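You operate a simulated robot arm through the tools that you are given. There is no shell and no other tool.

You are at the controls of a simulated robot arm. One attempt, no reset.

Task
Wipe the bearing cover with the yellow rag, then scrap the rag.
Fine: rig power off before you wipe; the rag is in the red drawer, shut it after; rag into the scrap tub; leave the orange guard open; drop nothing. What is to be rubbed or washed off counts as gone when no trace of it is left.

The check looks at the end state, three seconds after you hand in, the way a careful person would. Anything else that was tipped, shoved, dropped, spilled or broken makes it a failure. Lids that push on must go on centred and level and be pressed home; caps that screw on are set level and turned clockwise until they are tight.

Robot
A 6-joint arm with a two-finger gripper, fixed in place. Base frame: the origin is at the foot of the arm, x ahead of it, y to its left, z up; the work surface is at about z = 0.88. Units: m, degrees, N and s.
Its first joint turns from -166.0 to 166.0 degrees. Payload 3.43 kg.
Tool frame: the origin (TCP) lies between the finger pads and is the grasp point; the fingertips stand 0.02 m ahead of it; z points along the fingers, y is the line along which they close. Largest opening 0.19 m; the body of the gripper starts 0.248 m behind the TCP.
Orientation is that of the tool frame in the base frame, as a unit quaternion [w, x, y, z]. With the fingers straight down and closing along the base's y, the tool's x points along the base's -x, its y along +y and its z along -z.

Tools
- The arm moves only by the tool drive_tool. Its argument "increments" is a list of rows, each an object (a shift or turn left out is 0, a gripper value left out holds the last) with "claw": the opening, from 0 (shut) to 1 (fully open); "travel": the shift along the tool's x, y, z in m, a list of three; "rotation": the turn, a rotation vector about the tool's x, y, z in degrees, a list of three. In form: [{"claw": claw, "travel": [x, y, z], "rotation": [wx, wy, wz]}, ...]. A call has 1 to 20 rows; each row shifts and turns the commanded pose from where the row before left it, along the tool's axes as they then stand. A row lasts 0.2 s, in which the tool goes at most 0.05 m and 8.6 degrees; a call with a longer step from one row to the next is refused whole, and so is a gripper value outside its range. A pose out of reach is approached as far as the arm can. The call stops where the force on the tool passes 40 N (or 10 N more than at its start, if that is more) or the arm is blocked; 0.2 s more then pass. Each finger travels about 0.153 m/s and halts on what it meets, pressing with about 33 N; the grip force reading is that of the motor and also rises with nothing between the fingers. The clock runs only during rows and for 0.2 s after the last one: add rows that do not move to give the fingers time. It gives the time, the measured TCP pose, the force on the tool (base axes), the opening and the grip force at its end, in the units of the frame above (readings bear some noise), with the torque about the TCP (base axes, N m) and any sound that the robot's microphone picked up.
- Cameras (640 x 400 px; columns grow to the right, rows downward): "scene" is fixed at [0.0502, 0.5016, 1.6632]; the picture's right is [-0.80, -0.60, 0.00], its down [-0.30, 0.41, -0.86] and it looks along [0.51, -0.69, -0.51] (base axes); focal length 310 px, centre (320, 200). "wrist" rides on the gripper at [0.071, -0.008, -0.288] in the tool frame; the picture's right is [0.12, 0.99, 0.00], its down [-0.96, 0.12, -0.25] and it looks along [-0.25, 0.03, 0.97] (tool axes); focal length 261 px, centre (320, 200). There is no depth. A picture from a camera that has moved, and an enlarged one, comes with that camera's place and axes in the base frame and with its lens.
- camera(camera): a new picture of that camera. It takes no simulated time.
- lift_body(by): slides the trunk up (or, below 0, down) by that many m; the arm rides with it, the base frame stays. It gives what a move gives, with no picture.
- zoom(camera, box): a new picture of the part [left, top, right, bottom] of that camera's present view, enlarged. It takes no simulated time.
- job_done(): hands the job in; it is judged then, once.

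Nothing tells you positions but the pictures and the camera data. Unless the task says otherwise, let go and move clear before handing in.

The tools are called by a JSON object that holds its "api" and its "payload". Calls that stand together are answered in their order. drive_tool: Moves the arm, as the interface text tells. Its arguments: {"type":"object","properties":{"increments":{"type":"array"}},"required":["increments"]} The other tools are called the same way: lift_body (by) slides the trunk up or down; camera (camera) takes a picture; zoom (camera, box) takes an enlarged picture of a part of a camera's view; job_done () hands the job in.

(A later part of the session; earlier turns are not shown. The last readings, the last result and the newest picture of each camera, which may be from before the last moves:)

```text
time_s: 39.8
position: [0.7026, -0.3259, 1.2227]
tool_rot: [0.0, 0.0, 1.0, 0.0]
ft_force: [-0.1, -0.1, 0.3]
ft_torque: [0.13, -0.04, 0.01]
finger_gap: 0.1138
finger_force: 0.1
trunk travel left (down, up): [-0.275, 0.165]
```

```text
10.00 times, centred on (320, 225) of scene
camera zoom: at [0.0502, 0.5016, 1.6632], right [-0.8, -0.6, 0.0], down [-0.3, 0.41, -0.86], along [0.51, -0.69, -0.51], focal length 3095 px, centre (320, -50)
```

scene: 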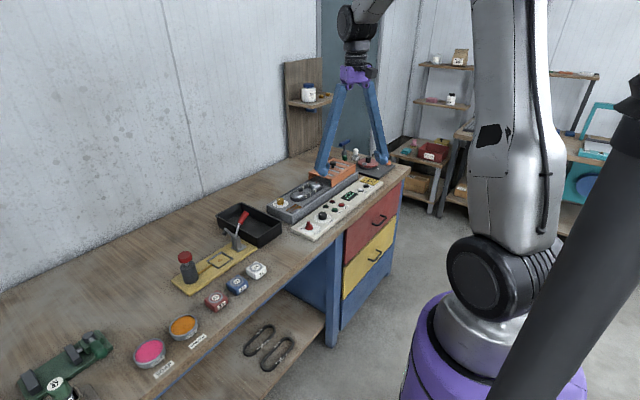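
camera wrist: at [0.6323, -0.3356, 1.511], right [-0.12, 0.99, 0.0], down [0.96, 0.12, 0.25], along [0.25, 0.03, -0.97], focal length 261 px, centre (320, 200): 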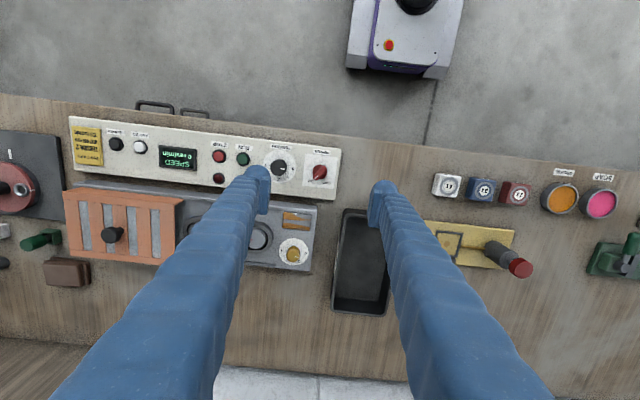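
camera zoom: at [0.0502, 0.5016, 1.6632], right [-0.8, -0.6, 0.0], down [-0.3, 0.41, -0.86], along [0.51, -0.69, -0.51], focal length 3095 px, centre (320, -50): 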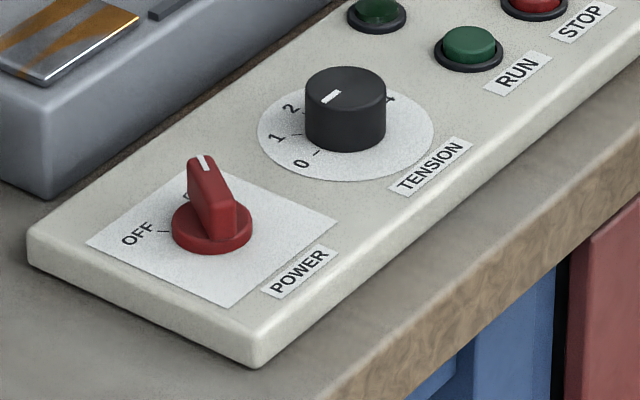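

The power knob's pointer sits at ON, and OFF is about 75-80° counterclockwise from above. I'll move over it, yaw the gripper to match the handle bar, and check from closer.

{"api": "drive_tool", "payload": {"increments": [{"travel": [-0.0155, 0.001, 0.03], "claw": 0.5}, {"travel": [0, 0, 0.035]}, {"travel": [0, 0, 0.035]}, {"travel": [0, 0, 0.035]}, {"rotation": [0, 0, 7.6]}, {"rotation": [0, 0, 7.6]}, {"rotation": [0, 0, 7.6]}, {"rotation": [0, 0, 7.6]}, {"rotation": [0, 0, 7.6]}, {}]}}

{"api": "camera", "payload": {"camera": "wrist"}}

{"api": "zoom", "payload": {"camera": "wrist", "box": [240, 140, 400, 240]}}

{"api": "zoom", "payload": {"camera": "scene", "box": [270, 140, 390, 250]}}

```text
time_s: 42.0
position: [0.7177, -0.3254, 1.0868]
tool_rot: [0.0, 0.326, 0.945, 0.0]
ft_force: [-0.2, -0.9, -0.2]
ft_torque: [0.02, -0.02, -0.03]
finger_gap: 0.095
finger_force: 0.1
trunk travel left (down, up): [-0.275, 0.165]
```

```text
taken
camera wrist: at [0.6593, -0.2894, 1.3752], right [0.52, 0.85, 0.0], down [0.83, -0.5, 0.25], along [0.21, -0.13, -0.97], focal length 261 px, centre (320, 200)
```

wrist: 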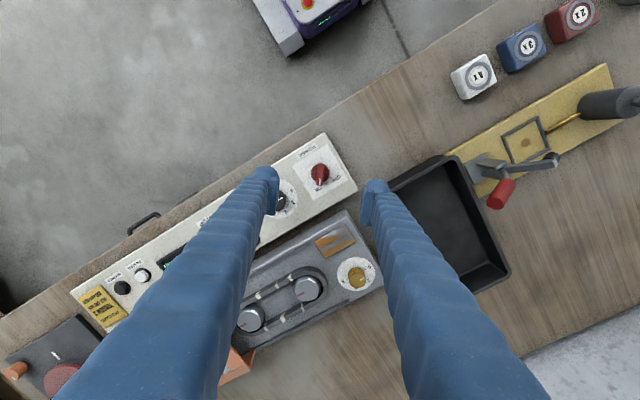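

```text
4.00 times, centred on (320, 190) of wrist
camera zoom: at [0.6593, -0.2894, 1.3752], right [0.52, 0.85, 0.0], down [0.83, -0.5, 0.25], along [0.21, -0.13, -0.97], focal length 1043 px, centre (320, 240)
```

zoom: 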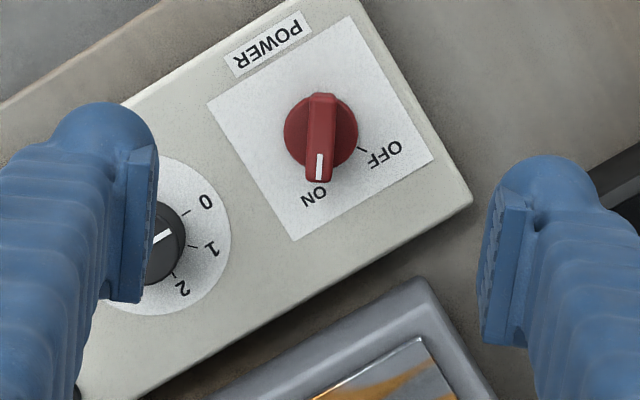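

```text
3.64 times, centred on (330, 195) of scene
camera zoom: at [0.0502, 0.5016, 1.6632], right [-0.8, -0.6, 0.0], down [-0.3, 0.41, -0.86], along [0.51, -0.69, -0.51], focal length 1126 px, centre (284, 218)
```

zoom: 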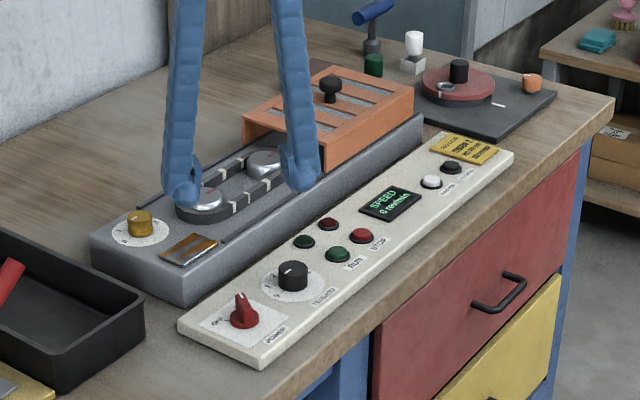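

The bar points about -34° (ON), knob centre near (0.717, -0.326), with bar top at about z 0.92. I'll narrow the fingers, trim the yaw and come down in steps.

{"api": "drive_tool", "payload": {"increments": [{"rotation": [0, 0, -4], "claw": 0.28}, {"travel": [0, 0, 0.04]}, {"travel": [0, 0, 0.04]}, {"travel": [0, 0, 0.04]}, {}]}}

{"api": "camera", "payload": {"camera": "wrist"}}

{"api": "zoom", "payload": {"camera": "wrist", "box": [260, 150, 380, 230]}}

{"api": "zoom", "payload": {"camera": "scene", "box": [280, 190, 350, 240]}}

```text
time_s: 43.2
position: [0.719, -0.3234, 0.965]
tool_rot: [0.0, 0.292, 0.956, 0.0]
ft_force: [-0.1, -0.2, 0.8]
ft_torque: [0.07, -0.05, 0.02]
finger_gap: 0.0531
finger_force: 0.0
trunk travel left (down, up): [-0.275, 0.165]
```

```text
taken
camera wrist: at [0.6568, -0.2918, 1.2536], right [0.46, 0.89, 0.0], down [0.86, -0.44, 0.25], along [0.22, -0.11, -0.97], focal length 261 px, centre (320, 200)
```

wrist: 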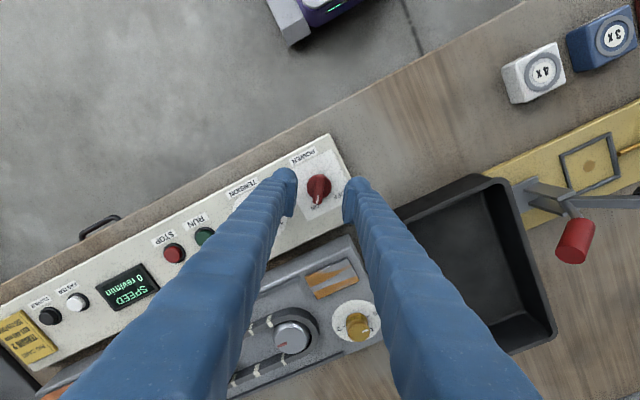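

```text
5.00 times, centred on (320, 190) of wrist
camera zoom: at [0.6568, -0.2918, 1.2536], right [0.46, 0.89, 0.0], down [0.86, -0.44, 0.25], along [0.22, -0.11, -0.97], focal length 1303 px, centre (320, 250)
```

zoom: 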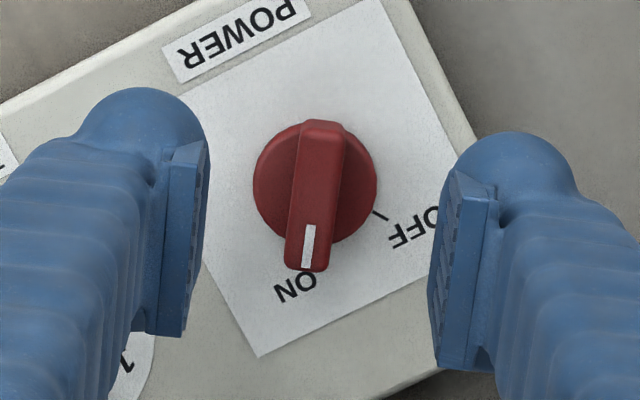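

```text
8.00 times, centred on (315, 215) of scene
camera zoom: at [0.0502, 0.5016, 1.6632], right [-0.8, -0.6, 0.0], down [-0.3, 0.41, -0.86], along [0.51, -0.69, -0.51], focal length 2476 px, centre (360, 80)
```

zoom: 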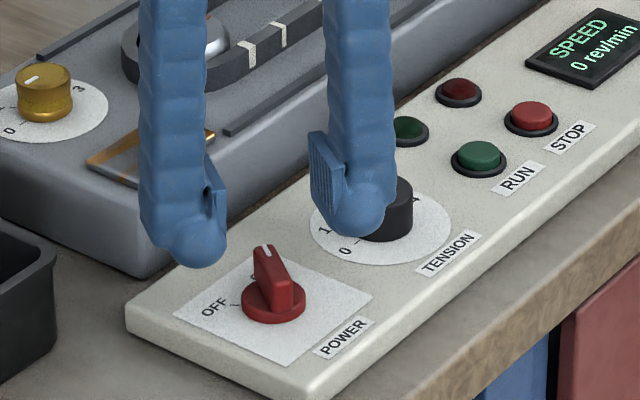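

The fingers straddle the bar evenly and the yaw matches. I'll go down the last 4 cm slowly and close on the bar.

{"api": "drive_tool", "payload": {"increments": [{"travel": [0, 0, 0.014]}, {"travel": [0, 0, 0.014]}, {"travel": [0, 0, 0.012]}, {}, {"claw": 0}, {"claw": 0}, {"claw": 0}]}}

{"api": "zoom", "payload": {"camera": "wrist", "box": [260, 150, 380, 230]}}

{"api": "zoom", "payload": {"camera": "scene", "box": [280, 190, 350, 240]}}

```text
time_s: 44.8
position: [0.72, -0.3261, 0.9268]
tool_rot: [0.003, 0.292, 0.956, -0.001]
ft_force: [-0.3, -11.0, 16.5]
ft_torque: [0.02, 0.12, 0.02]
finger_gap: 0.0111
finger_force: 44.5
trunk travel left (down, up): [-0.275, 0.165]
```

```text
5.00 times, centred on (320, 190) of wrist
camera zoom: at [0.6578, -0.2942, 1.2157], right [0.46, 0.89, 0.0], down [0.86, -0.44, 0.25], along [0.22, -0.11, -0.97], focal length 1303 px, centre (320, 250)
```

zoom: 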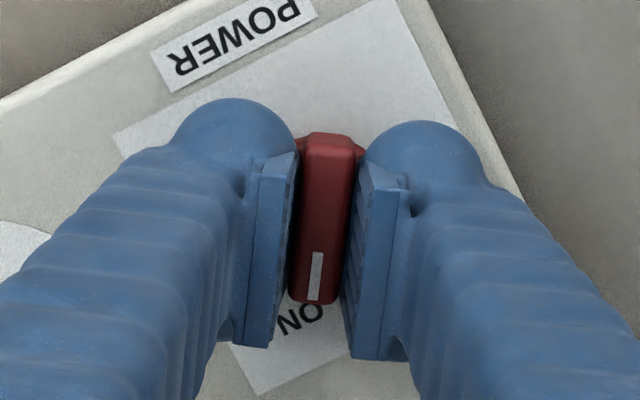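

```text
8.00 times, centred on (315, 215) of scene
camera zoom: at [0.0502, 0.5016, 1.6632], right [-0.8, -0.6, 0.0], down [-0.3, 0.41, -0.86], along [0.51, -0.69, -0.51], focal length 2476 px, centre (360, 80)
```

zoom: 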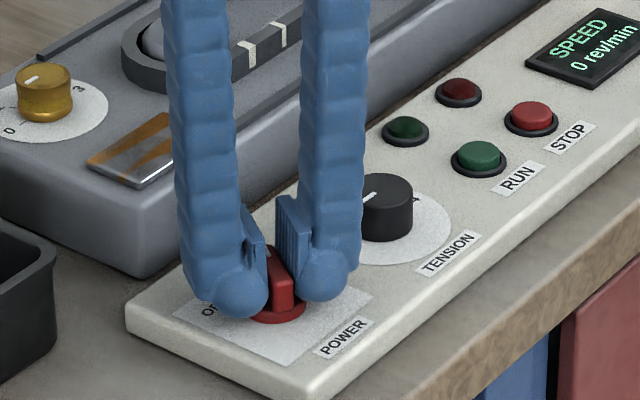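

Gripped on the bar (gap 11 mm) with a bit of downward pressure. I'll ease up 3 mm and turn the knob counterclockwise toward OFF.

{"api": "drive_tool", "payload": {"increments": [{"travel": [0, 0, -0.003]}, {"rotation": [0, 0, -7]}, {"rotation": [0, 0, -7]}, {"rotation": [0, 0, -7]}, {"rotation": [0, 0, -7]}, {"rotation": [0, 0, -7]}, {}]}}

{"api": "zoom", "payload": {"camera": "wrist", "box": [260, 150, 380, 230]}}

```text
time_s: 46.4
position: [0.7202, -0.3257, 0.9282]
tool_rot: [-0.002, -0.009, 1.0, 0.001]
ft_force: [17.7, 6.8, -31.2]
ft_torque: [0.04, -0.15, -0.03]
finger_gap: 0.0111
finger_force: 44.2
trunk travel left (down, up): [-0.275, 0.165]
```

```text
5.00 times, centred on (320, 190) of wrist
camera zoom: at [0.6525, -0.3355, 1.2163], right [-0.14, 0.99, 0.0], down [0.96, 0.13, 0.25], along [0.24, 0.04, -0.97], focal length 1303 px, centre (320, 250)
```

zoom: 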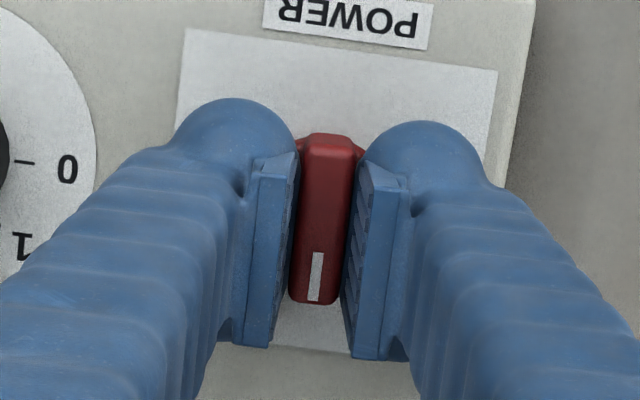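

The knob turned along with the gripper and is now midway. I'll relax the side and lift loads, then turn on to OFF.

{"api": "drive_tool", "payload": {"increments": [{"travel": [-0.0011, 0.0004, 0.0019]}, {"rotation": [0, 0, -6]}, {"rotation": [0, 0, -6]}, {"rotation": [0, 0, -6]}, {"rotation": [0, 0, -6]}, {"rotation": [0, 0, -6]}, {}]}}

{"api": "zoom", "payload": {"camera": "wrist", "box": [260, 150, 380, 230]}}

{"api": "zoom", "payload": {"camera": "scene", "box": [290, 170, 390, 240]}}

```text
time_s: 48.0
position: [0.7215, -0.3236, 0.9286]
tool_rot: [0.0, -0.268, 0.963, 0.0]
ft_force: [10.7, 21.3, 0.0]
ft_torque: [0.19, -0.06, -0.01]
finger_gap: 0.0108
finger_force: 44.2
trunk travel left (down, up): [-0.275, 0.165]
```

```text
5.00 times, centred on (320, 190) of wrist
camera zoom: at [0.6655, -0.3675, 1.2162], right [-0.61, 0.79, 0.0], down [0.76, 0.6, 0.25], along [0.2, 0.15, -0.97], focal length 1303 px, centre (320, 250)
```

zoom: 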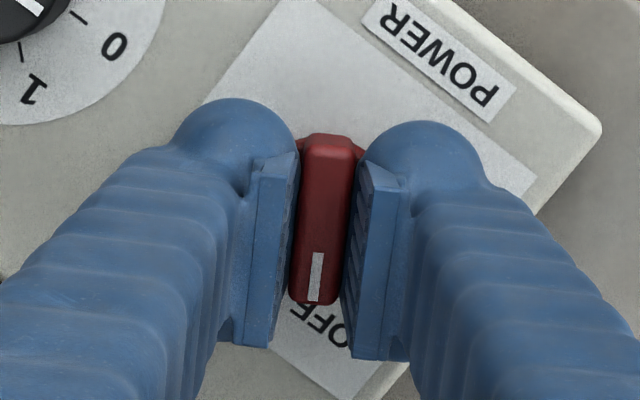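

```text
5.71 times, centred on (340, 205) of scene
camera zoom: at [0.0502, 0.5016, 1.6632], right [-0.8, -0.6, 0.0], down [-0.3, 0.41, -0.86], along [0.51, -0.69, -0.51], focal length 1769 px, centre (206, 171)
```

zoom: 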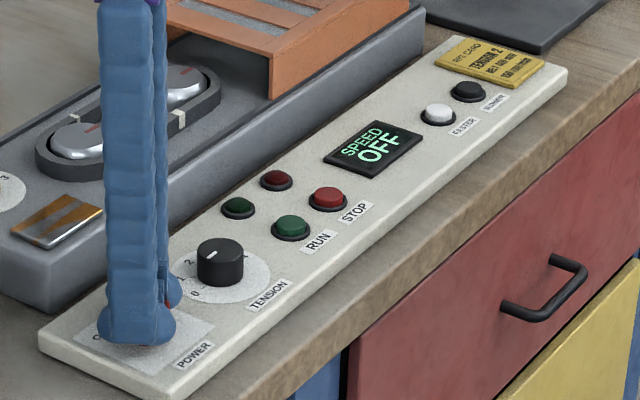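

The display now reads OFF. I'll turn a few more degrees so the pointer is on the OFF mark, then release and rise.

{"api": "drive_tool", "payload": {"increments": [{"travel": [-0.0012, 0.0007, 0]}, {"rotation": [0, 0, -3]}, {"rotation": [0, 0, -2]}, {}]}}

{"api": "zoom", "payload": {"camera": "wrist", "box": [260, 150, 380, 230]}}

```text
time_s: 49.0
position: [0.7202, -0.325, 0.9275]
tool_rot: [0.0, -0.309, 0.951, 0.0]
ft_force: [5.1, 13.2, 0.5]
ft_torque: [0.03, 0.06, -0.49]
finger_gap: 0.011
finger_force: 44.2
trunk travel left (down, up): [-0.275, 0.165]
```

```text
5.00 times, centred on (320, 190) of wrist
camera zoom: at [0.6695, -0.3721, 1.2163], right [-0.68, 0.73, 0.0], down [0.71, 0.66, 0.25], along [0.18, 0.17, -0.97], focal length 1303 px, centre (320, 250)
```

zoom: 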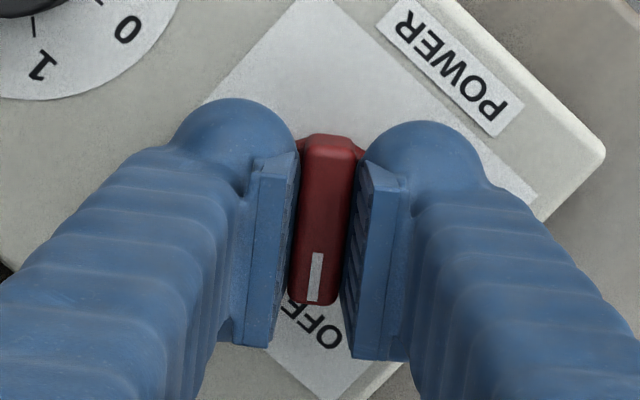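

The torque shows the knob reached its end stop at OFF. I'll release, rise, square the tool and verify.

{"api": "drive_tool", "payload": {"increments": [{"claw": 0.28}, {"claw": 0.28}, {"travel": [0, 0, -0.03]}, {"travel": [0, 0, -0.04]}, {"travel": [0, 0, -0.045]}, {"travel": [0, 0, -0.045], "rotation": [0, 0, 7.2]}, {"travel": [0, 0, -0.045], "rotation": [0, 0, 7.2]}, {"travel": [0, 0, -0.045], "rotation": [0, 0, 7.2]}, {"travel": [0, 0, -0.03], "rotation": [0, 0, 7.2]}, {"rotation": [0, 0, 7.2]}, {}]}}

{"api": "zoom", "payload": {"camera": "scene", "box": [280, 160, 400, 240]}}

{"api": "camera", "payload": {"camera": "wrist"}}

{"api": "zoom", "payload": {"camera": "scene", "box": [340, 170, 420, 280]}}

```text
time_s: 51.4
position: [0.7187, -0.3261, 1.2096]
tool_rot: [0.0, 0.0, 1.0, 0.0]
ft_force: [0.1, -0.3, 1.6]
ft_torque: [0.01, 0.03, 0.0]
finger_gap: 0.0532
finger_force: 0.1
trunk travel left (down, up): [-0.275, 0.165]
```

```text
5.00 times, centred on (340, 200) of scene
camera zoom: at [0.0502, 0.5016, 1.6632], right [-0.8, -0.6, 0.0], down [-0.3, 0.41, -0.86], along [0.51, -0.69, -0.51], focal length 1548 px, centre (220, 200)
```

zoom: 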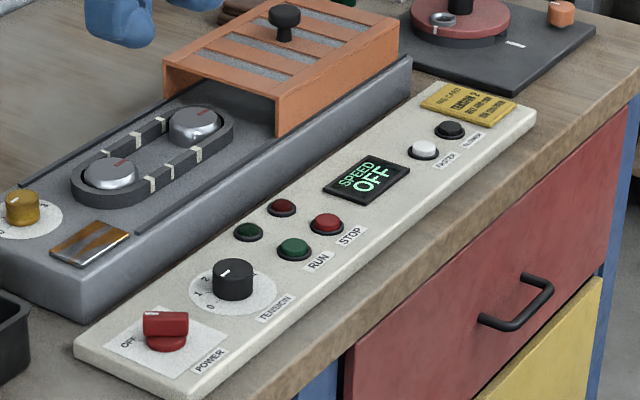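

```text
taken
camera wrist: at [0.6509, -0.3338, 1.4974], right [-0.12, 0.99, 0.0], down [0.96, 0.11, 0.25], along [0.25, 0.03, -0.97], focal length 261 px, centre (320, 200)
```

wrist: 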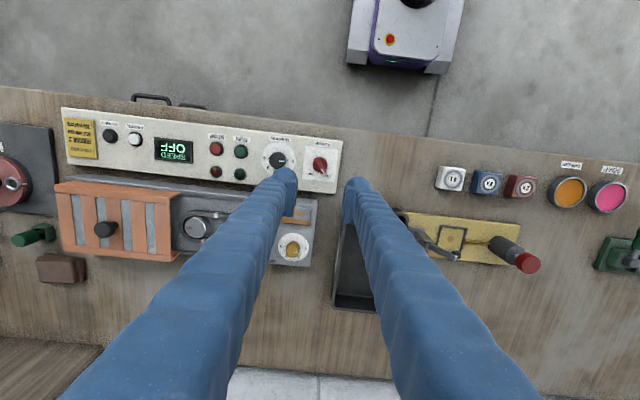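

```text
3.64 times, centred on (380, 225) of scene
camera zoom: at [0.0502, 0.5016, 1.6632], right [-0.8, -0.6, 0.0], down [-0.3, 0.41, -0.86], along [0.51, -0.69, -0.51], focal length 1126 px, centre (102, 109)
```

zoom: 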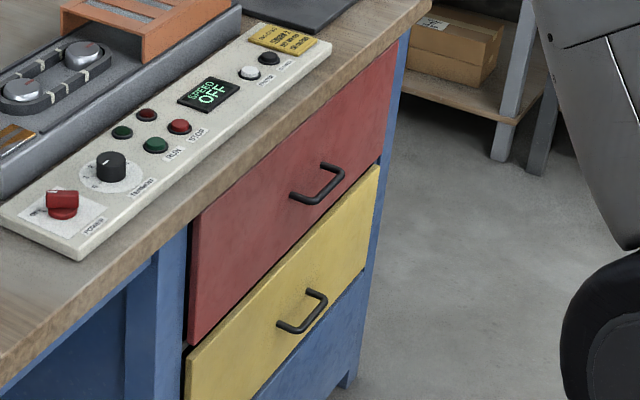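

Power is confirmed OFF, and nothing was disturbed. Next is the red drawer: its handle bar is around (0.59, -0.77, 0.73). I'll back the arm away over open floor and turn the tool to point horizontally at the drawer face.

{"api": "drive_tool", "payload": {"increments": [{"travel": [0.03, -0.036, 0]}, {"travel": [0.03, -0.036, 0]}, {"travel": [0.03, -0.036, 0]}, {"travel": [0.03, -0.036, 0]}, {"travel": [0.03, -0.036, 0]}, {"travel": [0.03, -0.036, 0]}, {"travel": [0.03, -0.036, 0]}, {"travel": [0.03, -0.036, 0]}, {"travel": [0.03, -0.036, 0]}, {}]}}

{"api": "camera", "payload": {"camera": "wrist"}}

{"api": "drive_tool", "payload": {"increments": [{"rotation": [0, -8.2, 0]}, {"rotation": [0, -8.2, 0]}, {"rotation": [0, -8.2, 0]}, {"rotation": [0, -8.2, 0]}, {"rotation": [0, -8.2, 0]}, {"rotation": [0, -8.2, 0]}, {}]}}

{"api": "camera", "payload": {"camera": "wrist"}}

```text
time_s: 53.6
position: [0.4468, -0.6471, 1.2069]
tool_rot: [0.0, 0.001, 1.0, 0.0]
ft_force: [-0.5, -0.9, 0.1]
ft_torque: [-0.01, 0.02, 0.01]
finger_gap: 0.0534
finger_force: 0.0
trunk travel left (down, up): [-0.275, 0.165]
```

```text
taken
camera wrist: at [0.3772, -0.6558, 1.4951], right [-0.12, 0.99, 0.0], down [0.96, 0.12, 0.25], along [0.25, 0.03, -0.97], focal length 261 px, centre (320, 200)
```

wrist: 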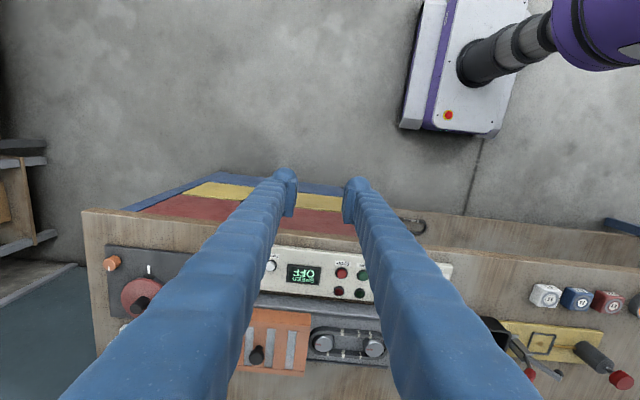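

```text
time_s: 55.2
position: [0.4479, -0.649, 1.2095]
tool_rot: [0.417, -0.001, 0.909, 0.001]
ft_force: [0.8, -0.4, 0.3]
ft_torque: [0.04, 0.0, 0.0]
finger_gap: 0.0529
finger_force: 0.0
trunk travel left (down, up): [-0.275, 0.165]
```

```text
taken
camera wrist: at [0.1861, -0.657, 1.3429], right [-0.08, 0.99, -0.09], down [0.44, 0.12, 0.89], along [0.89, 0.03, -0.45], focal length 261 px, centre (320, 200)
```

wrist: 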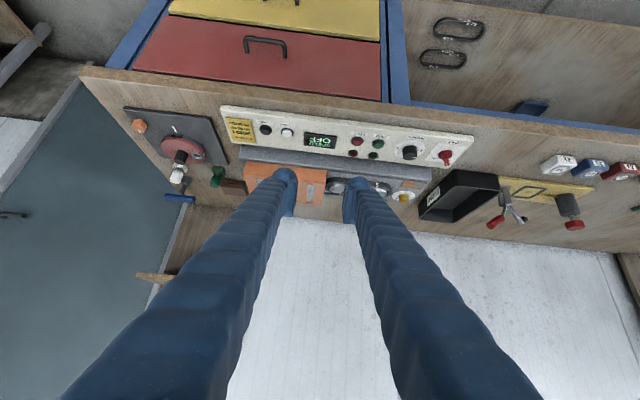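

I now have a good (upside-down) view of the red drawer and its handle. I'll zoom in to locate it, then finish the rotation.

{"api": "zoom", "payload": {"camera": "wrist", "box": [120, 0, 400, 175]}}

```text
2.29 times, centred on (260, 88) of wrist
camera zoom: at [0.1861, -0.657, 1.3429], right [-0.08, 0.99, -0.09], down [0.44, 0.12, 0.89], along [0.89, 0.03, -0.45], focal length 596 px, centre (457, 457)
```

zoom: 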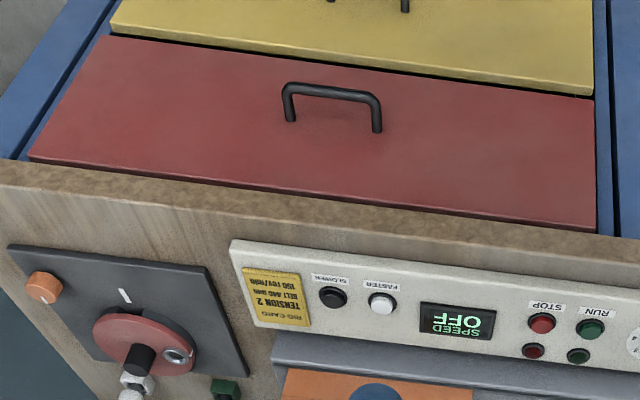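

The handle bar is at roughly x 0.594, y -0.818, z 0.72, spanning about 9.5 cm along y. I'll finish turning the tool horizontal with the fingers closing vertically.

{"api": "drive_tool", "payload": {"increments": [{"rotation": [0, -8.16, 0]}, {"rotation": [0, -8.16, 0]}, {"rotation": [0, -8.16, 0]}, {"rotation": [0, -8.16, 0]}, {"rotation": [0, -8.16, 0]}, {"rotation": [0, 0, 8.2]}, {"rotation": [0, 0, 8.2]}, {"rotation": [0, 0, 8.2]}, {"rotation": [0, 0, 8.2]}, {"rotation": [0, 0, 8.2]}, {"rotation": [0, 0, 8.2]}, {"rotation": [0, 0, 8.2]}, {"rotation": [0, 0, 8.2]}, {"rotation": [0, 0, 8.2]}, {"rotation": [0, 0, 8.2]}, {"rotation": [0, 0, 8.0]}, {}]}}

{"api": "camera", "payload": {"camera": "wrist"}}

{"api": "camera", "payload": {"camera": "scene"}}

```text
time_s: 58.8
position: [0.4494, -0.648, 1.2083]
tool_rot: [0.5, 0.5, 0.499, 0.501]
ft_force: [0.3, -0.1, 0.5]
ft_torque: [-0.03, 0.01, 0.01]
finger_gap: 0.053
finger_force: 0.0
trunk travel left (down, up): [-0.275, 0.165]
```

```text
taken
camera wrist: at [0.1629, -0.5779, 1.2005], right [0.0, 0.12, 0.99], down [-0.25, -0.96, 0.11], along [0.97, -0.25, 0.03], focal length 261 px, centre (320, 200)
```

wrist: 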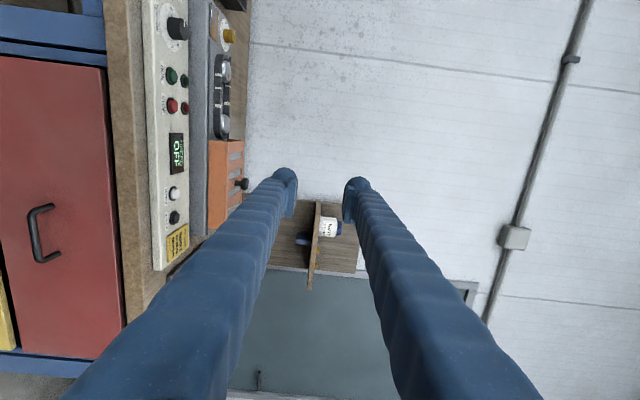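

```text
taken
```

scene: 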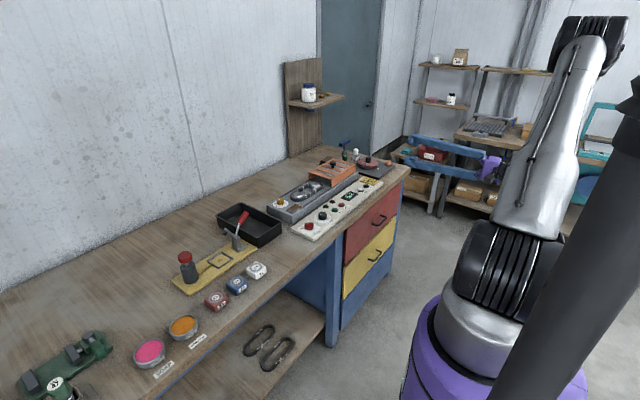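

Both views agree the bar is near (0.594, -0.817, 0.722). I'll lower the tool in front of the drawer at a safe distance and check.

{"api": "drive_tool", "payload": {"increments": [{"travel": [-0.0154, -0.044, 0], "claw": 0.35}, {"travel": [-0.0154, -0.044, 0]}, {"travel": [-0.0154, -0.044, 0]}, {"travel": [-0.0154, -0.044, 0]}, {"travel": [-0.0154, -0.044, 0]}, {"travel": [-0.0154, -0.044, 0]}, {"travel": [-0.0154, -0.044, 0]}, {"travel": [-0.0154, -0.044, 0]}, {"travel": [-0.0154, -0.044, 0]}, {"travel": [-0.0154, -0.044, 0]}, {"travel": [-0.0154, -0.044, 0]}, {}]}}

{"api": "camera", "payload": {"camera": "wrist"}}

{"api": "camera", "payload": {"camera": "scene"}}

```text
time_s: 61.4
position: [0.4516, -0.8158, 0.7273]
tool_rot: [0.501, 0.499, 0.5, 0.5]
ft_force: [0.2, -0.1, -0.5]
ft_torque: [0.02, 0.01, -0.01]
finger_gap: 0.0665
finger_force: 0.0
trunk travel left (down, up): [-0.275, 0.165]
```

```text
taken
camera wrist: at [0.1652, -0.746, 0.7183], right [0.0, 0.12, 0.99], down [-0.25, -0.96, 0.11], along [0.97, -0.25, 0.03], focal length 261 px, centre (320, 200)
```

wrist: 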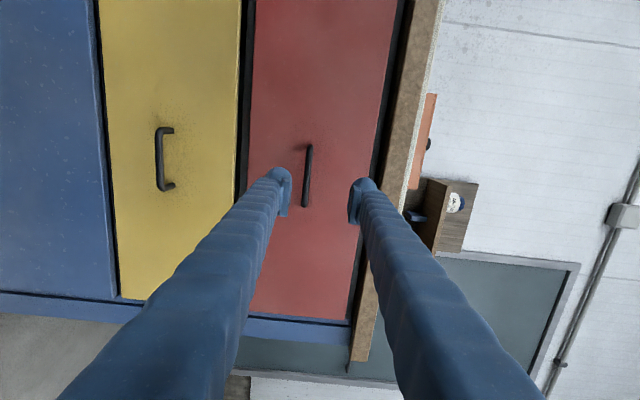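

```text
taken
```

scene: 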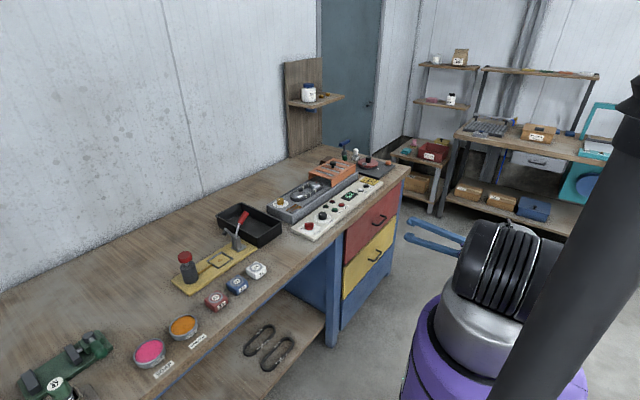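

The bar appears about 2 cm below the tool centre (z≈0.706). I'll lower, advance most of the way and check again.

{"api": "drive_tool", "payload": {"increments": [{"travel": [-0.002, -0.02, 0.01]}, {"travel": [0, 0, 0.03]}, {"travel": [0, 0, 0.03]}, {"travel": [0, 0, 0.02]}, {}]}}

{"api": "camera", "payload": {"camera": "wrist"}}

{"api": "zoom", "payload": {"camera": "wrist", "box": [240, 130, 400, 230]}}

{"api": "zoom", "payload": {"camera": "scene", "box": [340, 180, 460, 270]}}

```text
time_s: 62.6
position: [0.538, -0.811, 0.7101]
tool_rot: [0.5, 0.503, 0.5, 0.497]
ft_force: [0.4, -0.6, 0.5]
ft_torque: [0.0, -0.02, 0.02]
finger_gap: 0.0666
finger_force: 0.1
out of reach, approached as far as the arm can: row 1, 3
trunk travel left (down, up): [-0.275, 0.165]
```

```text
taken
camera wrist: at [0.253, -0.7398, 0.7041], right [0.0, 0.12, 0.99], down [-0.25, -0.96, 0.12], along [0.97, -0.25, 0.03], focal length 261 px, centre (320, 200)
```

wrist: 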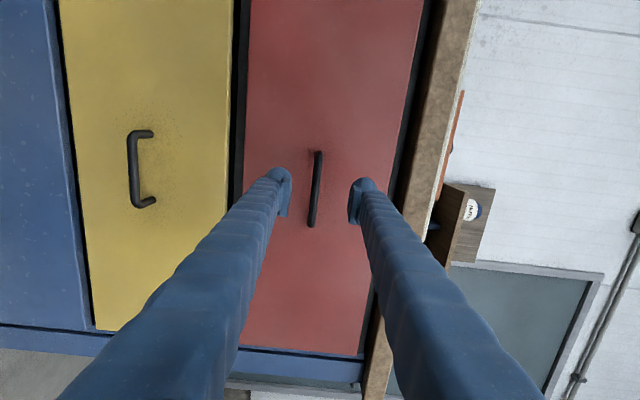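

```text
4.00 times, centred on (320, 180) of wrist
camera zoom: at [0.253, -0.7398, 0.7041], right [0.0, 0.12, 0.99], down [-0.25, -0.96, 0.12], along [0.97, -0.25, 0.03], focal length 1043 px, centre (320, 280)
```

zoom: 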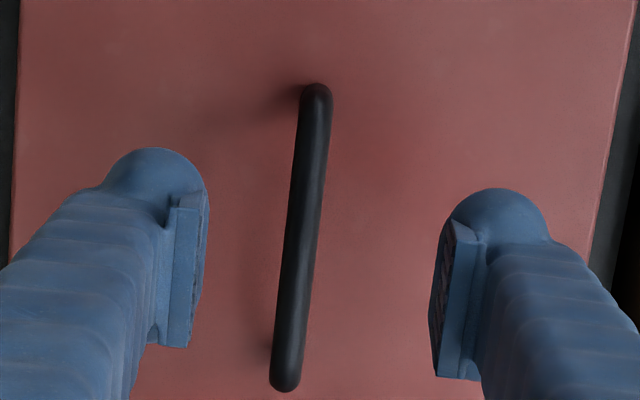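

```text
4.44 times, centred on (400, 225) of scene
camera zoom: at [0.0502, 0.5016, 1.6632], right [-0.8, -0.6, 0.0], down [-0.3, 0.41, -0.86], along [0.51, -0.69, -0.51], focal length 1376 px, centre (-36, 89)
```

zoom: 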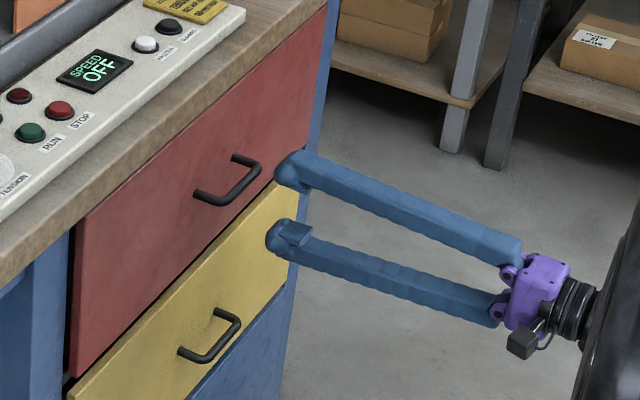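

The arm is nearing its reach limit at this height. I'll raise the tool in front of the drawers, then lower the trunk by the same amount to gain reach.

{"api": "drive_tool", "payload": {"increments": [{"travel": [0, 0, -0.045]}, {"travel": [0, 0.042, 0]}, {"travel": [0, 0.042, 0]}, {"travel": [0, 0.042, 0]}, {"travel": [0, 0.042, 0]}, {"travel": [0, 0.042, 0]}, {"travel": [0, 0.04, 0]}, {}]}}

{"api": "lift_body", "payload": {"by": -0.25}}

{"api": "camera", "payload": {"camera": "wrist"}}

{"api": "camera", "payload": {"camera": "scene"}}

```text
time_s: 64.4
position: [0.4933, -0.8123, 0.9617]
tool_rot: [0.501, 0.499, 0.499, 0.5]
ft_force: [-0.6, -0.2, 0.8]
ft_torque: [-0.01, 0.04, -0.05]
finger_gap: 0.0667
finger_force: 0.1
trunk travel left (down, up): [-0.275, 0.165]
```

```text
time_s: 66.9
position: [0.4932, -0.8132, 0.7096]
tool_rot: [0.5, 0.5, 0.499, 0.5]
ft_force: [-0.9, -0.3, 0.4]
ft_torque: [-0.04, -0.02, 0.01]
finger_gap: 0.0664
finger_force: 0.0
trunk travel left (down, up): [-0.025, 0.415]
```

```text
taken
camera wrist: at [0.2075, -0.7431, 0.7014], right [0.0, 0.12, 0.99], down [-0.25, -0.96, 0.12], along [0.97, -0.25, 0.03], focal length 261 px, centre (320, 200)
```

wrist: 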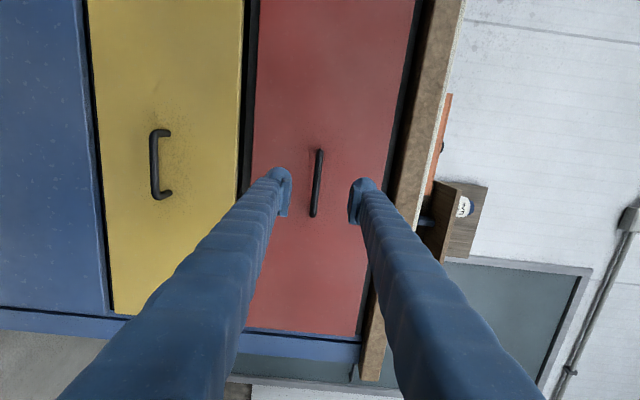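

```text
taken
```

scene: 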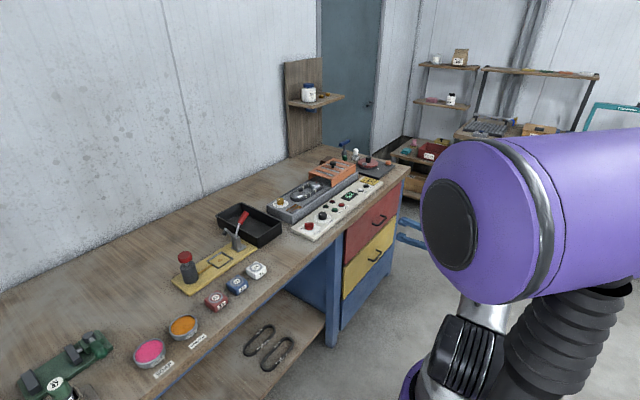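

The tool is aligned with the bar (about (0.594, -0.815, 0.707)). I'll advance and check the fingers around the bar before closing.

{"api": "drive_tool", "payload": {"increments": [{"travel": [0, -0.002, 0.03]}, {"travel": [0, 0, 0.03]}, {"travel": [0, 0, 0.02]}, {"travel": [0, 0, 0.01]}, {}]}}

{"api": "zoom", "payload": {"camera": "wrist", "box": [240, 130, 400, 230]}}

{"api": "zoom", "payload": {"camera": "scene", "box": [340, 180, 460, 270]}}

```text
time_s: 68.1
position: [0.5813, -0.8136, 0.7066]
tool_rot: [0.5, 0.499, 0.5, 0.501]
ft_force: [-1.3, 0.4, 0.9]
ft_torque: [0.0, -0.02, 0.01]
finger_gap: 0.0666
finger_force: 0.0
trunk travel left (down, up): [-0.025, 0.415]
```

```text
4.00 times, centred on (320, 180) of wrist
camera zoom: at [0.2959, -0.7436, 0.6983], right [0.0, 0.12, 0.99], down [-0.25, -0.96, 0.11], along [0.97, -0.25, 0.03], focal length 1043 px, centre (320, 280)
```

zoom: 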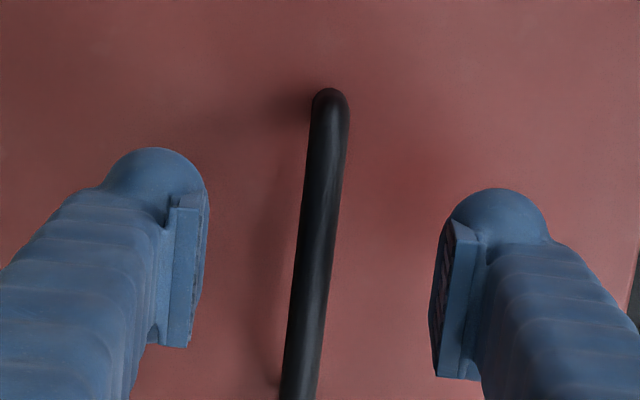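

```text
4.44 times, centred on (400, 225) of scene
camera zoom: at [0.0502, 0.5016, 1.6632], right [-0.8, -0.6, 0.0], down [-0.3, 0.41, -0.86], along [0.51, -0.69, -0.51], focal length 1376 px, centre (-36, 89)
```

zoom: 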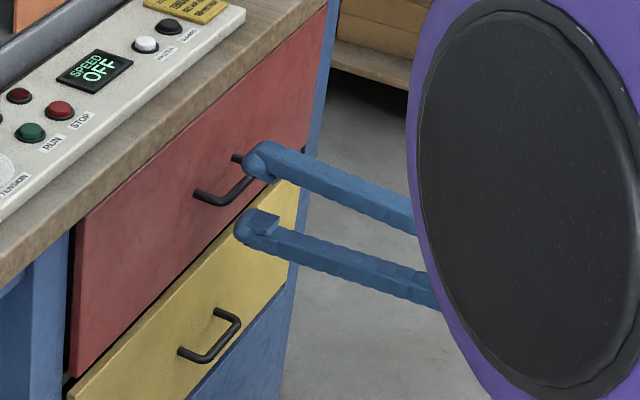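

I'd like the full wrist view to see where the fingers sit along the bar.

{"api": "camera", "payload": {"camera": "wrist"}}

```text
taken
camera wrist: at [0.2959, -0.7436, 0.6983], right [0.0, 0.12, 0.99], down [-0.25, -0.96, 0.11], along [0.97, -0.25, 0.03], focal length 261 px, centre (320, 200)
```

wrist: 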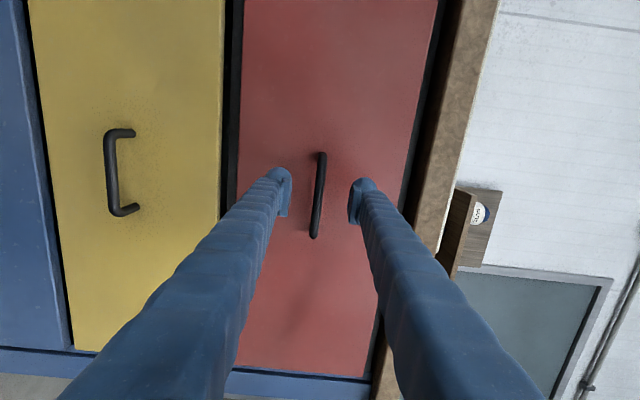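

The fingers straddle the middle of the bar at the right depth. Closing on it now, then I'll pull gently.

{"api": "drive_tool", "payload": {"increments": [{"claw": 0}, {"claw": 0}, {"claw": 0}, {"claw": 0}]}}

{"api": "zoom", "payload": {"camera": "wrist", "box": [240, 130, 400, 230]}}

```text
time_s: 69.1
position: [0.5814, -0.8137, 0.7062]
tool_rot: [0.5, 0.5, 0.5, 0.5]
ft_force: [0.1, 0.7, -0.6]
ft_torque: [-0.01, 0.01, 0.0]
finger_gap: 0.0
finger_force: 32.8
trunk travel left (down, up): [-0.025, 0.415]
```

```text
4.00 times, centred on (320, 180) of wrist
camera zoom: at [0.2957, -0.7437, 0.6985], right [0.0, 0.12, 0.99], down [-0.25, -0.96, 0.11], along [0.97, -0.25, 0.03], focal length 1043 px, centre (320, 280)
```

zoom: 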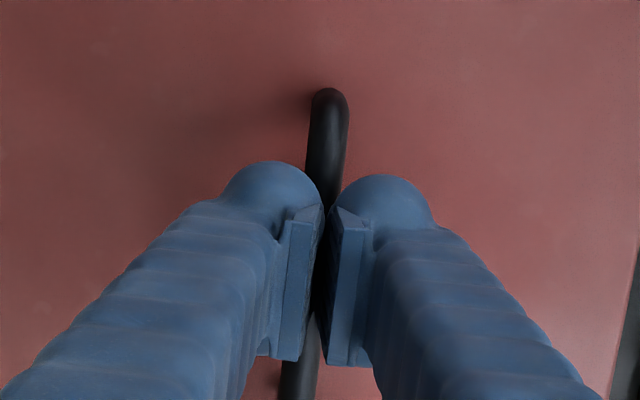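

The fingers closed short of the bar, so the bar is further in. I'll reopen and advance about 3 cm.

{"api": "drive_tool", "payload": {"increments": [{"claw": 0.35}, {"claw": 0.35}, {"claw": 0.35}, {"travel": [0, 0, 0.015]}, {"travel": [0, 0, 0.015]}, {}]}}

{"api": "camera", "payload": {"camera": "wrist"}}

{"api": "zoom", "payload": {"camera": "scene", "box": [340, 180, 460, 270]}}

```text
time_s: 70.5
position: [0.6132, -0.8123, 0.7052]
tool_rot: [0.5, 0.5, 0.499, 0.5]
ft_force: [0.6, -0.5, 0.7]
ft_torque: [0.03, -0.03, 0.01]
finger_gap: 0.0666
finger_force: 0.1
trunk travel left (down, up): [-0.025, 0.415]
```

```text
taken
camera wrist: at [0.3278, -0.7422, 0.6981], right [0.0, 0.12, 0.99], down [-0.25, -0.96, 0.12], along [0.97, -0.25, 0.03], focal length 261 px, centre (320, 200)
```

wrist: 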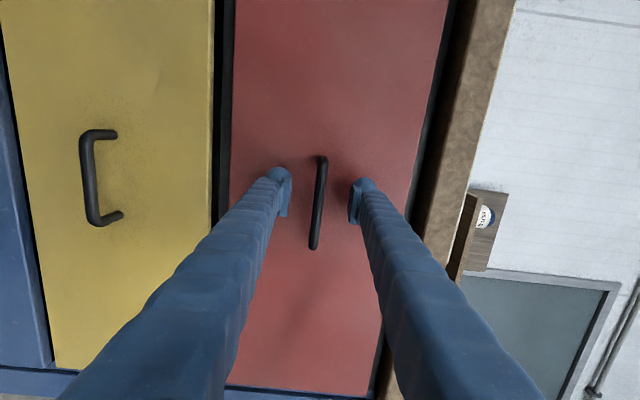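

```text
4.44 times, centred on (400, 225) of scene
camera zoom: at [0.0502, 0.5016, 1.6632], right [-0.8, -0.6, 0.0], down [-0.3, 0.41, -0.86], along [0.51, -0.69, -0.51], focal length 1376 px, centre (-36, 89)
```

zoom: 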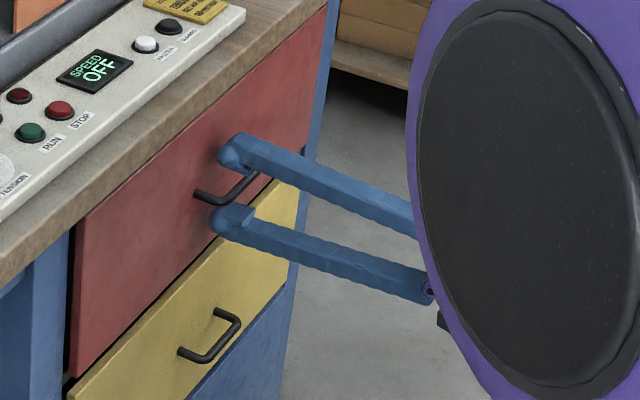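

Scaling between views puts the bar at x≈0.625, just ahead of the grasp point. I'll advance another 1 cm and close.

{"api": "drive_tool", "payload": {"increments": [{"travel": [0, 0, 0.01]}, {}, {"claw": 0}, {"claw": 0}, {"claw": 0}, {"claw": 0}]}}

{"api": "zoom", "payload": {"camera": "wrist", "box": [240, 130, 400, 230]}}

```text
time_s: 71.9
position: [0.6242, -0.8133, 0.7055]
tool_rot: [0.5, 0.501, 0.499, 0.5]
ft_force: [-1.2, 0.0, -6.2]
ft_torque: [-0.15, -0.11, -0.11]
finger_gap: 0.006
finger_force: 39.7
trunk travel left (down, up): [-0.025, 0.415]
```

```text
4.00 times, centred on (320, 180) of wrist
camera zoom: at [0.3376, -0.7431, 0.6971], right [0.0, 0.12, 0.99], down [-0.25, -0.96, 0.11], along [0.97, -0.25, 0.03], focal length 1043 px, centre (320, 280)
```

zoom: 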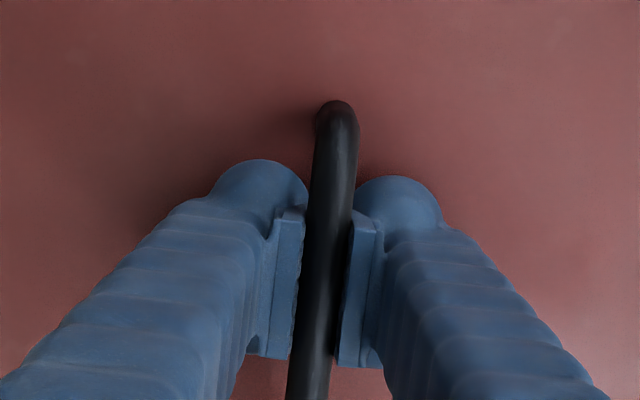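

It caught the bar, but only near its front edge. I'll reopen, move 1.2 cm deeper for a secure hold and close again.

{"api": "drive_tool", "payload": {"increments": [{"claw": 0.2}, {"claw": 0.2}, {"travel": [0, 0, 0.012]}, {}, {"claw": 0}, {"claw": 0}, {"claw": 0}]}}

{"api": "zoom", "payload": {"camera": "wrist", "box": [240, 130, 400, 230]}}

```text
time_s: 72.7
position: [0.6247, -0.8147, 0.7044]
tool_rot: [0.499, 0.501, 0.5, 0.5]
ft_force: [-12.2, 4.3, 1.0]
ft_torque: [0.0, 0.18, 0.04]
finger_gap: 0.0368
finger_force: 0.0
trunk travel left (down, up): [-0.025, 0.415]
stopped in row 3: the force on the tool passed its limit at 57 N (the readings are from after the stop); the commanded pose is now the measured one
```

```text
4.00 times, centred on (320, 180) of wrist
camera zoom: at [0.3381, -0.7433, 0.6976], right [0.0, 0.12, 0.99], down [-0.25, -0.96, 0.11], along [0.97, -0.25, 0.03], focal length 1043 px, centre (320, 280)
```

zoom: 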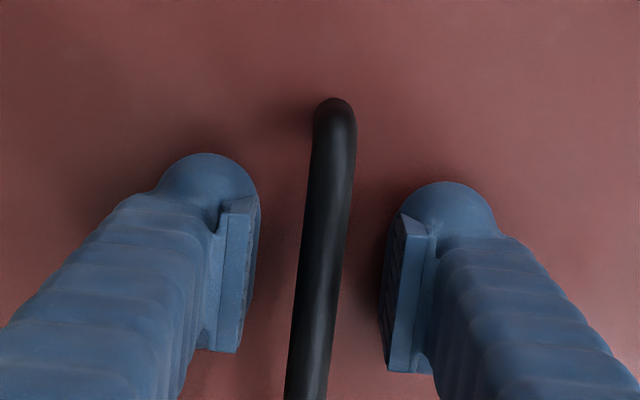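

The fingertips touched the drawer face (x≈0.645), so the bar is a little behind the grasp point. I'll back off 1 cm and close there.

{"api": "drive_tool", "payload": {"increments": [{"travel": [0, 0, -0.01]}, {}, {"claw": 0}, {"claw": 0}, {"claw": 0}]}}

{"api": "zoom", "payload": {"camera": "wrist", "box": [240, 130, 400, 230]}}

```text
time_s: 73.9
position: [0.6163, -0.8134, 0.7061]
tool_rot: [0.5, 0.501, 0.499, 0.5]
ft_force: [2.1, 0.2, 2.3]
ft_torque: [-0.26, 0.03, 0.02]
finger_gap: 0.0065
finger_force: 40.5
trunk travel left (down, up): [-0.025, 0.415]
```

```text
4.00 times, centred on (320, 180) of wrist
camera zoom: at [0.3302, -0.7425, 0.697], right [0.0, 0.12, 0.99], down [-0.25, -0.96, 0.11], along [0.97, -0.25, 0.03], focal length 1043 px, centre (320, 280)
```

zoom: 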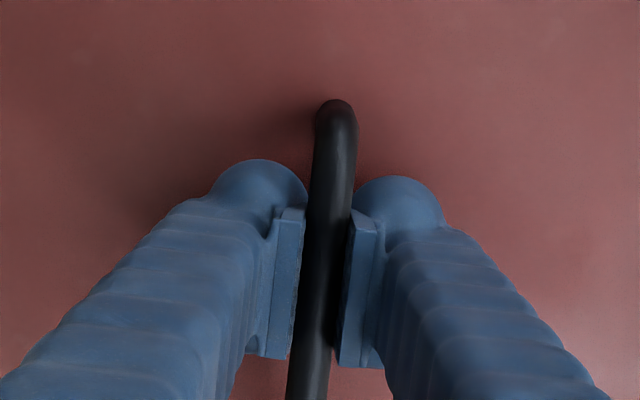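

It holds the bar firmly (gap 6.5 mm, 40 N). Pulling the drawer out slowly now.

{"api": "drive_tool", "payload": {"increments": [{"travel": [0, 0, -0.01]}, {"travel": [0, 0, -0.015]}, {"travel": [0, 0, -0.015]}, {"travel": [0, 0, -0.015]}, {}]}}

{"api": "zoom", "payload": {"camera": "scene", "box": [320, 170, 440, 260]}}

```text
time_s: 75.1
position: [0.5609, -0.8134, 0.7065]
tool_rot: [0.501, 0.501, 0.499, 0.5]
ft_force: [0.7, -5.4, -0.3]
ft_torque: [-0.24, 0.03, -0.03]
finger_gap: 0.0066
finger_force: 40.4
trunk travel left (down, up): [-0.025, 0.415]
```

```text
4.44 times, centred on (380, 215) of scene
camera zoom: at [0.0502, 0.5016, 1.6632], right [-0.8, -0.6, 0.0], down [-0.3, 0.41, -0.86], along [0.51, -0.69, -0.51], focal length 1376 px, centre (53, 133)
```

zoom: 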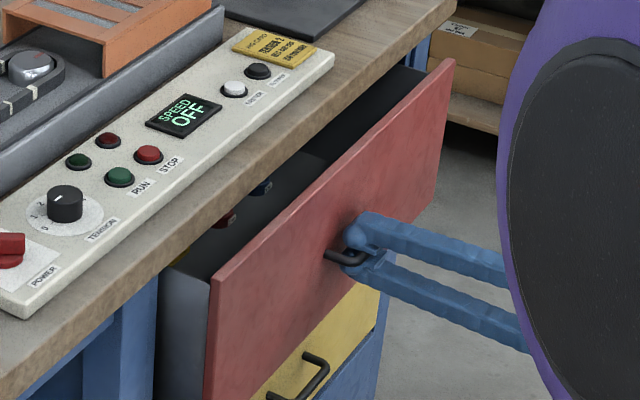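

The drawer is opening smoothly and I can glimpse items inside. I'll pull further.

{"api": "drive_tool", "payload": {"increments": [{"travel": [0, 0, -0.02]}, {"travel": [0, 0, -0.02]}, {"travel": [0, 0, -0.02]}, {"travel": [0, 0, -0.02]}, {"travel": [0, 0, -0.02]}, {"travel": [0, 0, -0.02]}, {"travel": [0, 0, -0.02]}, {"travel": [0, 0, -0.02]}, {}]}}

{"api": "zoom", "payload": {"camera": "scene", "box": [300, 160, 480, 300]}}

```text
time_s: 77.1
position: [0.4007, -0.8121, 0.7046]
tool_rot: [0.501, 0.5, 0.498, 0.501]
ft_force: [1.5, -9.8, 20.5]
ft_torque: [0.1, 0.15, -0.23]
finger_gap: 0.0064
finger_force: 40.6
trunk travel left (down, up): [-0.025, 0.415]
```

```text
2.86 times, centred on (390, 230) of scene
camera zoom: at [0.0502, 0.5016, 1.6632], right [-0.8, -0.6, 0.0], down [-0.3, 0.41, -0.86], along [0.51, -0.69, -0.51], focal length 884 px, centre (120, 114)
```

zoom: 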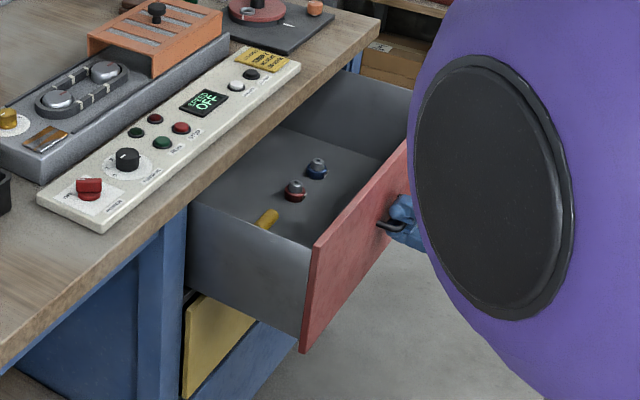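

The drawer is about 21 cm open; inside are two knob-like items and something yellow near the left wall. I'll pull a bit more, then release and look from above.

{"api": "drive_tool", "payload": {"increments": [{"travel": [0, 0, -0.015]}, {"travel": [0, 0, -0.015]}, {"travel": [0, 0, -0.015]}, {}]}}

{"api": "zoom", "payload": {"camera": "scene", "box": [300, 160, 480, 300]}}

```text
time_s: 78.1
position: [0.3551, -0.8122, 0.7044]
tool_rot: [0.501, 0.5, 0.499, 0.5]
ft_force: [0.4, -5.8, 21.6]
ft_torque: [-0.14, 0.17, 0.08]
finger_gap: 0.0064
finger_force: 41.1
trunk travel left (down, up): [-0.025, 0.415]
```

```text
2.86 times, centred on (390, 230) of scene
camera zoom: at [0.0502, 0.5016, 1.6632], right [-0.8, -0.6, 0.0], down [-0.3, 0.41, -0.86], along [0.51, -0.69, -0.51], focal length 884 px, centre (120, 114)
```

zoom: 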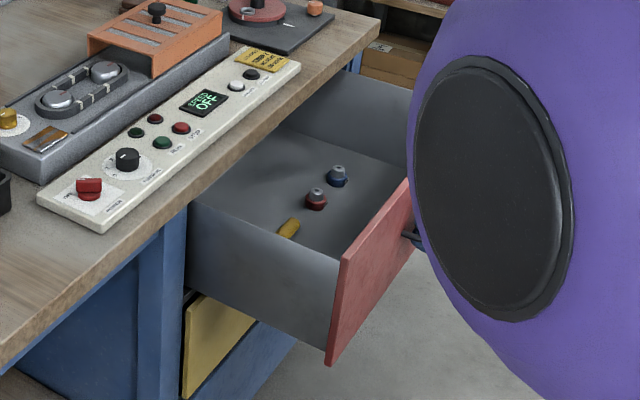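

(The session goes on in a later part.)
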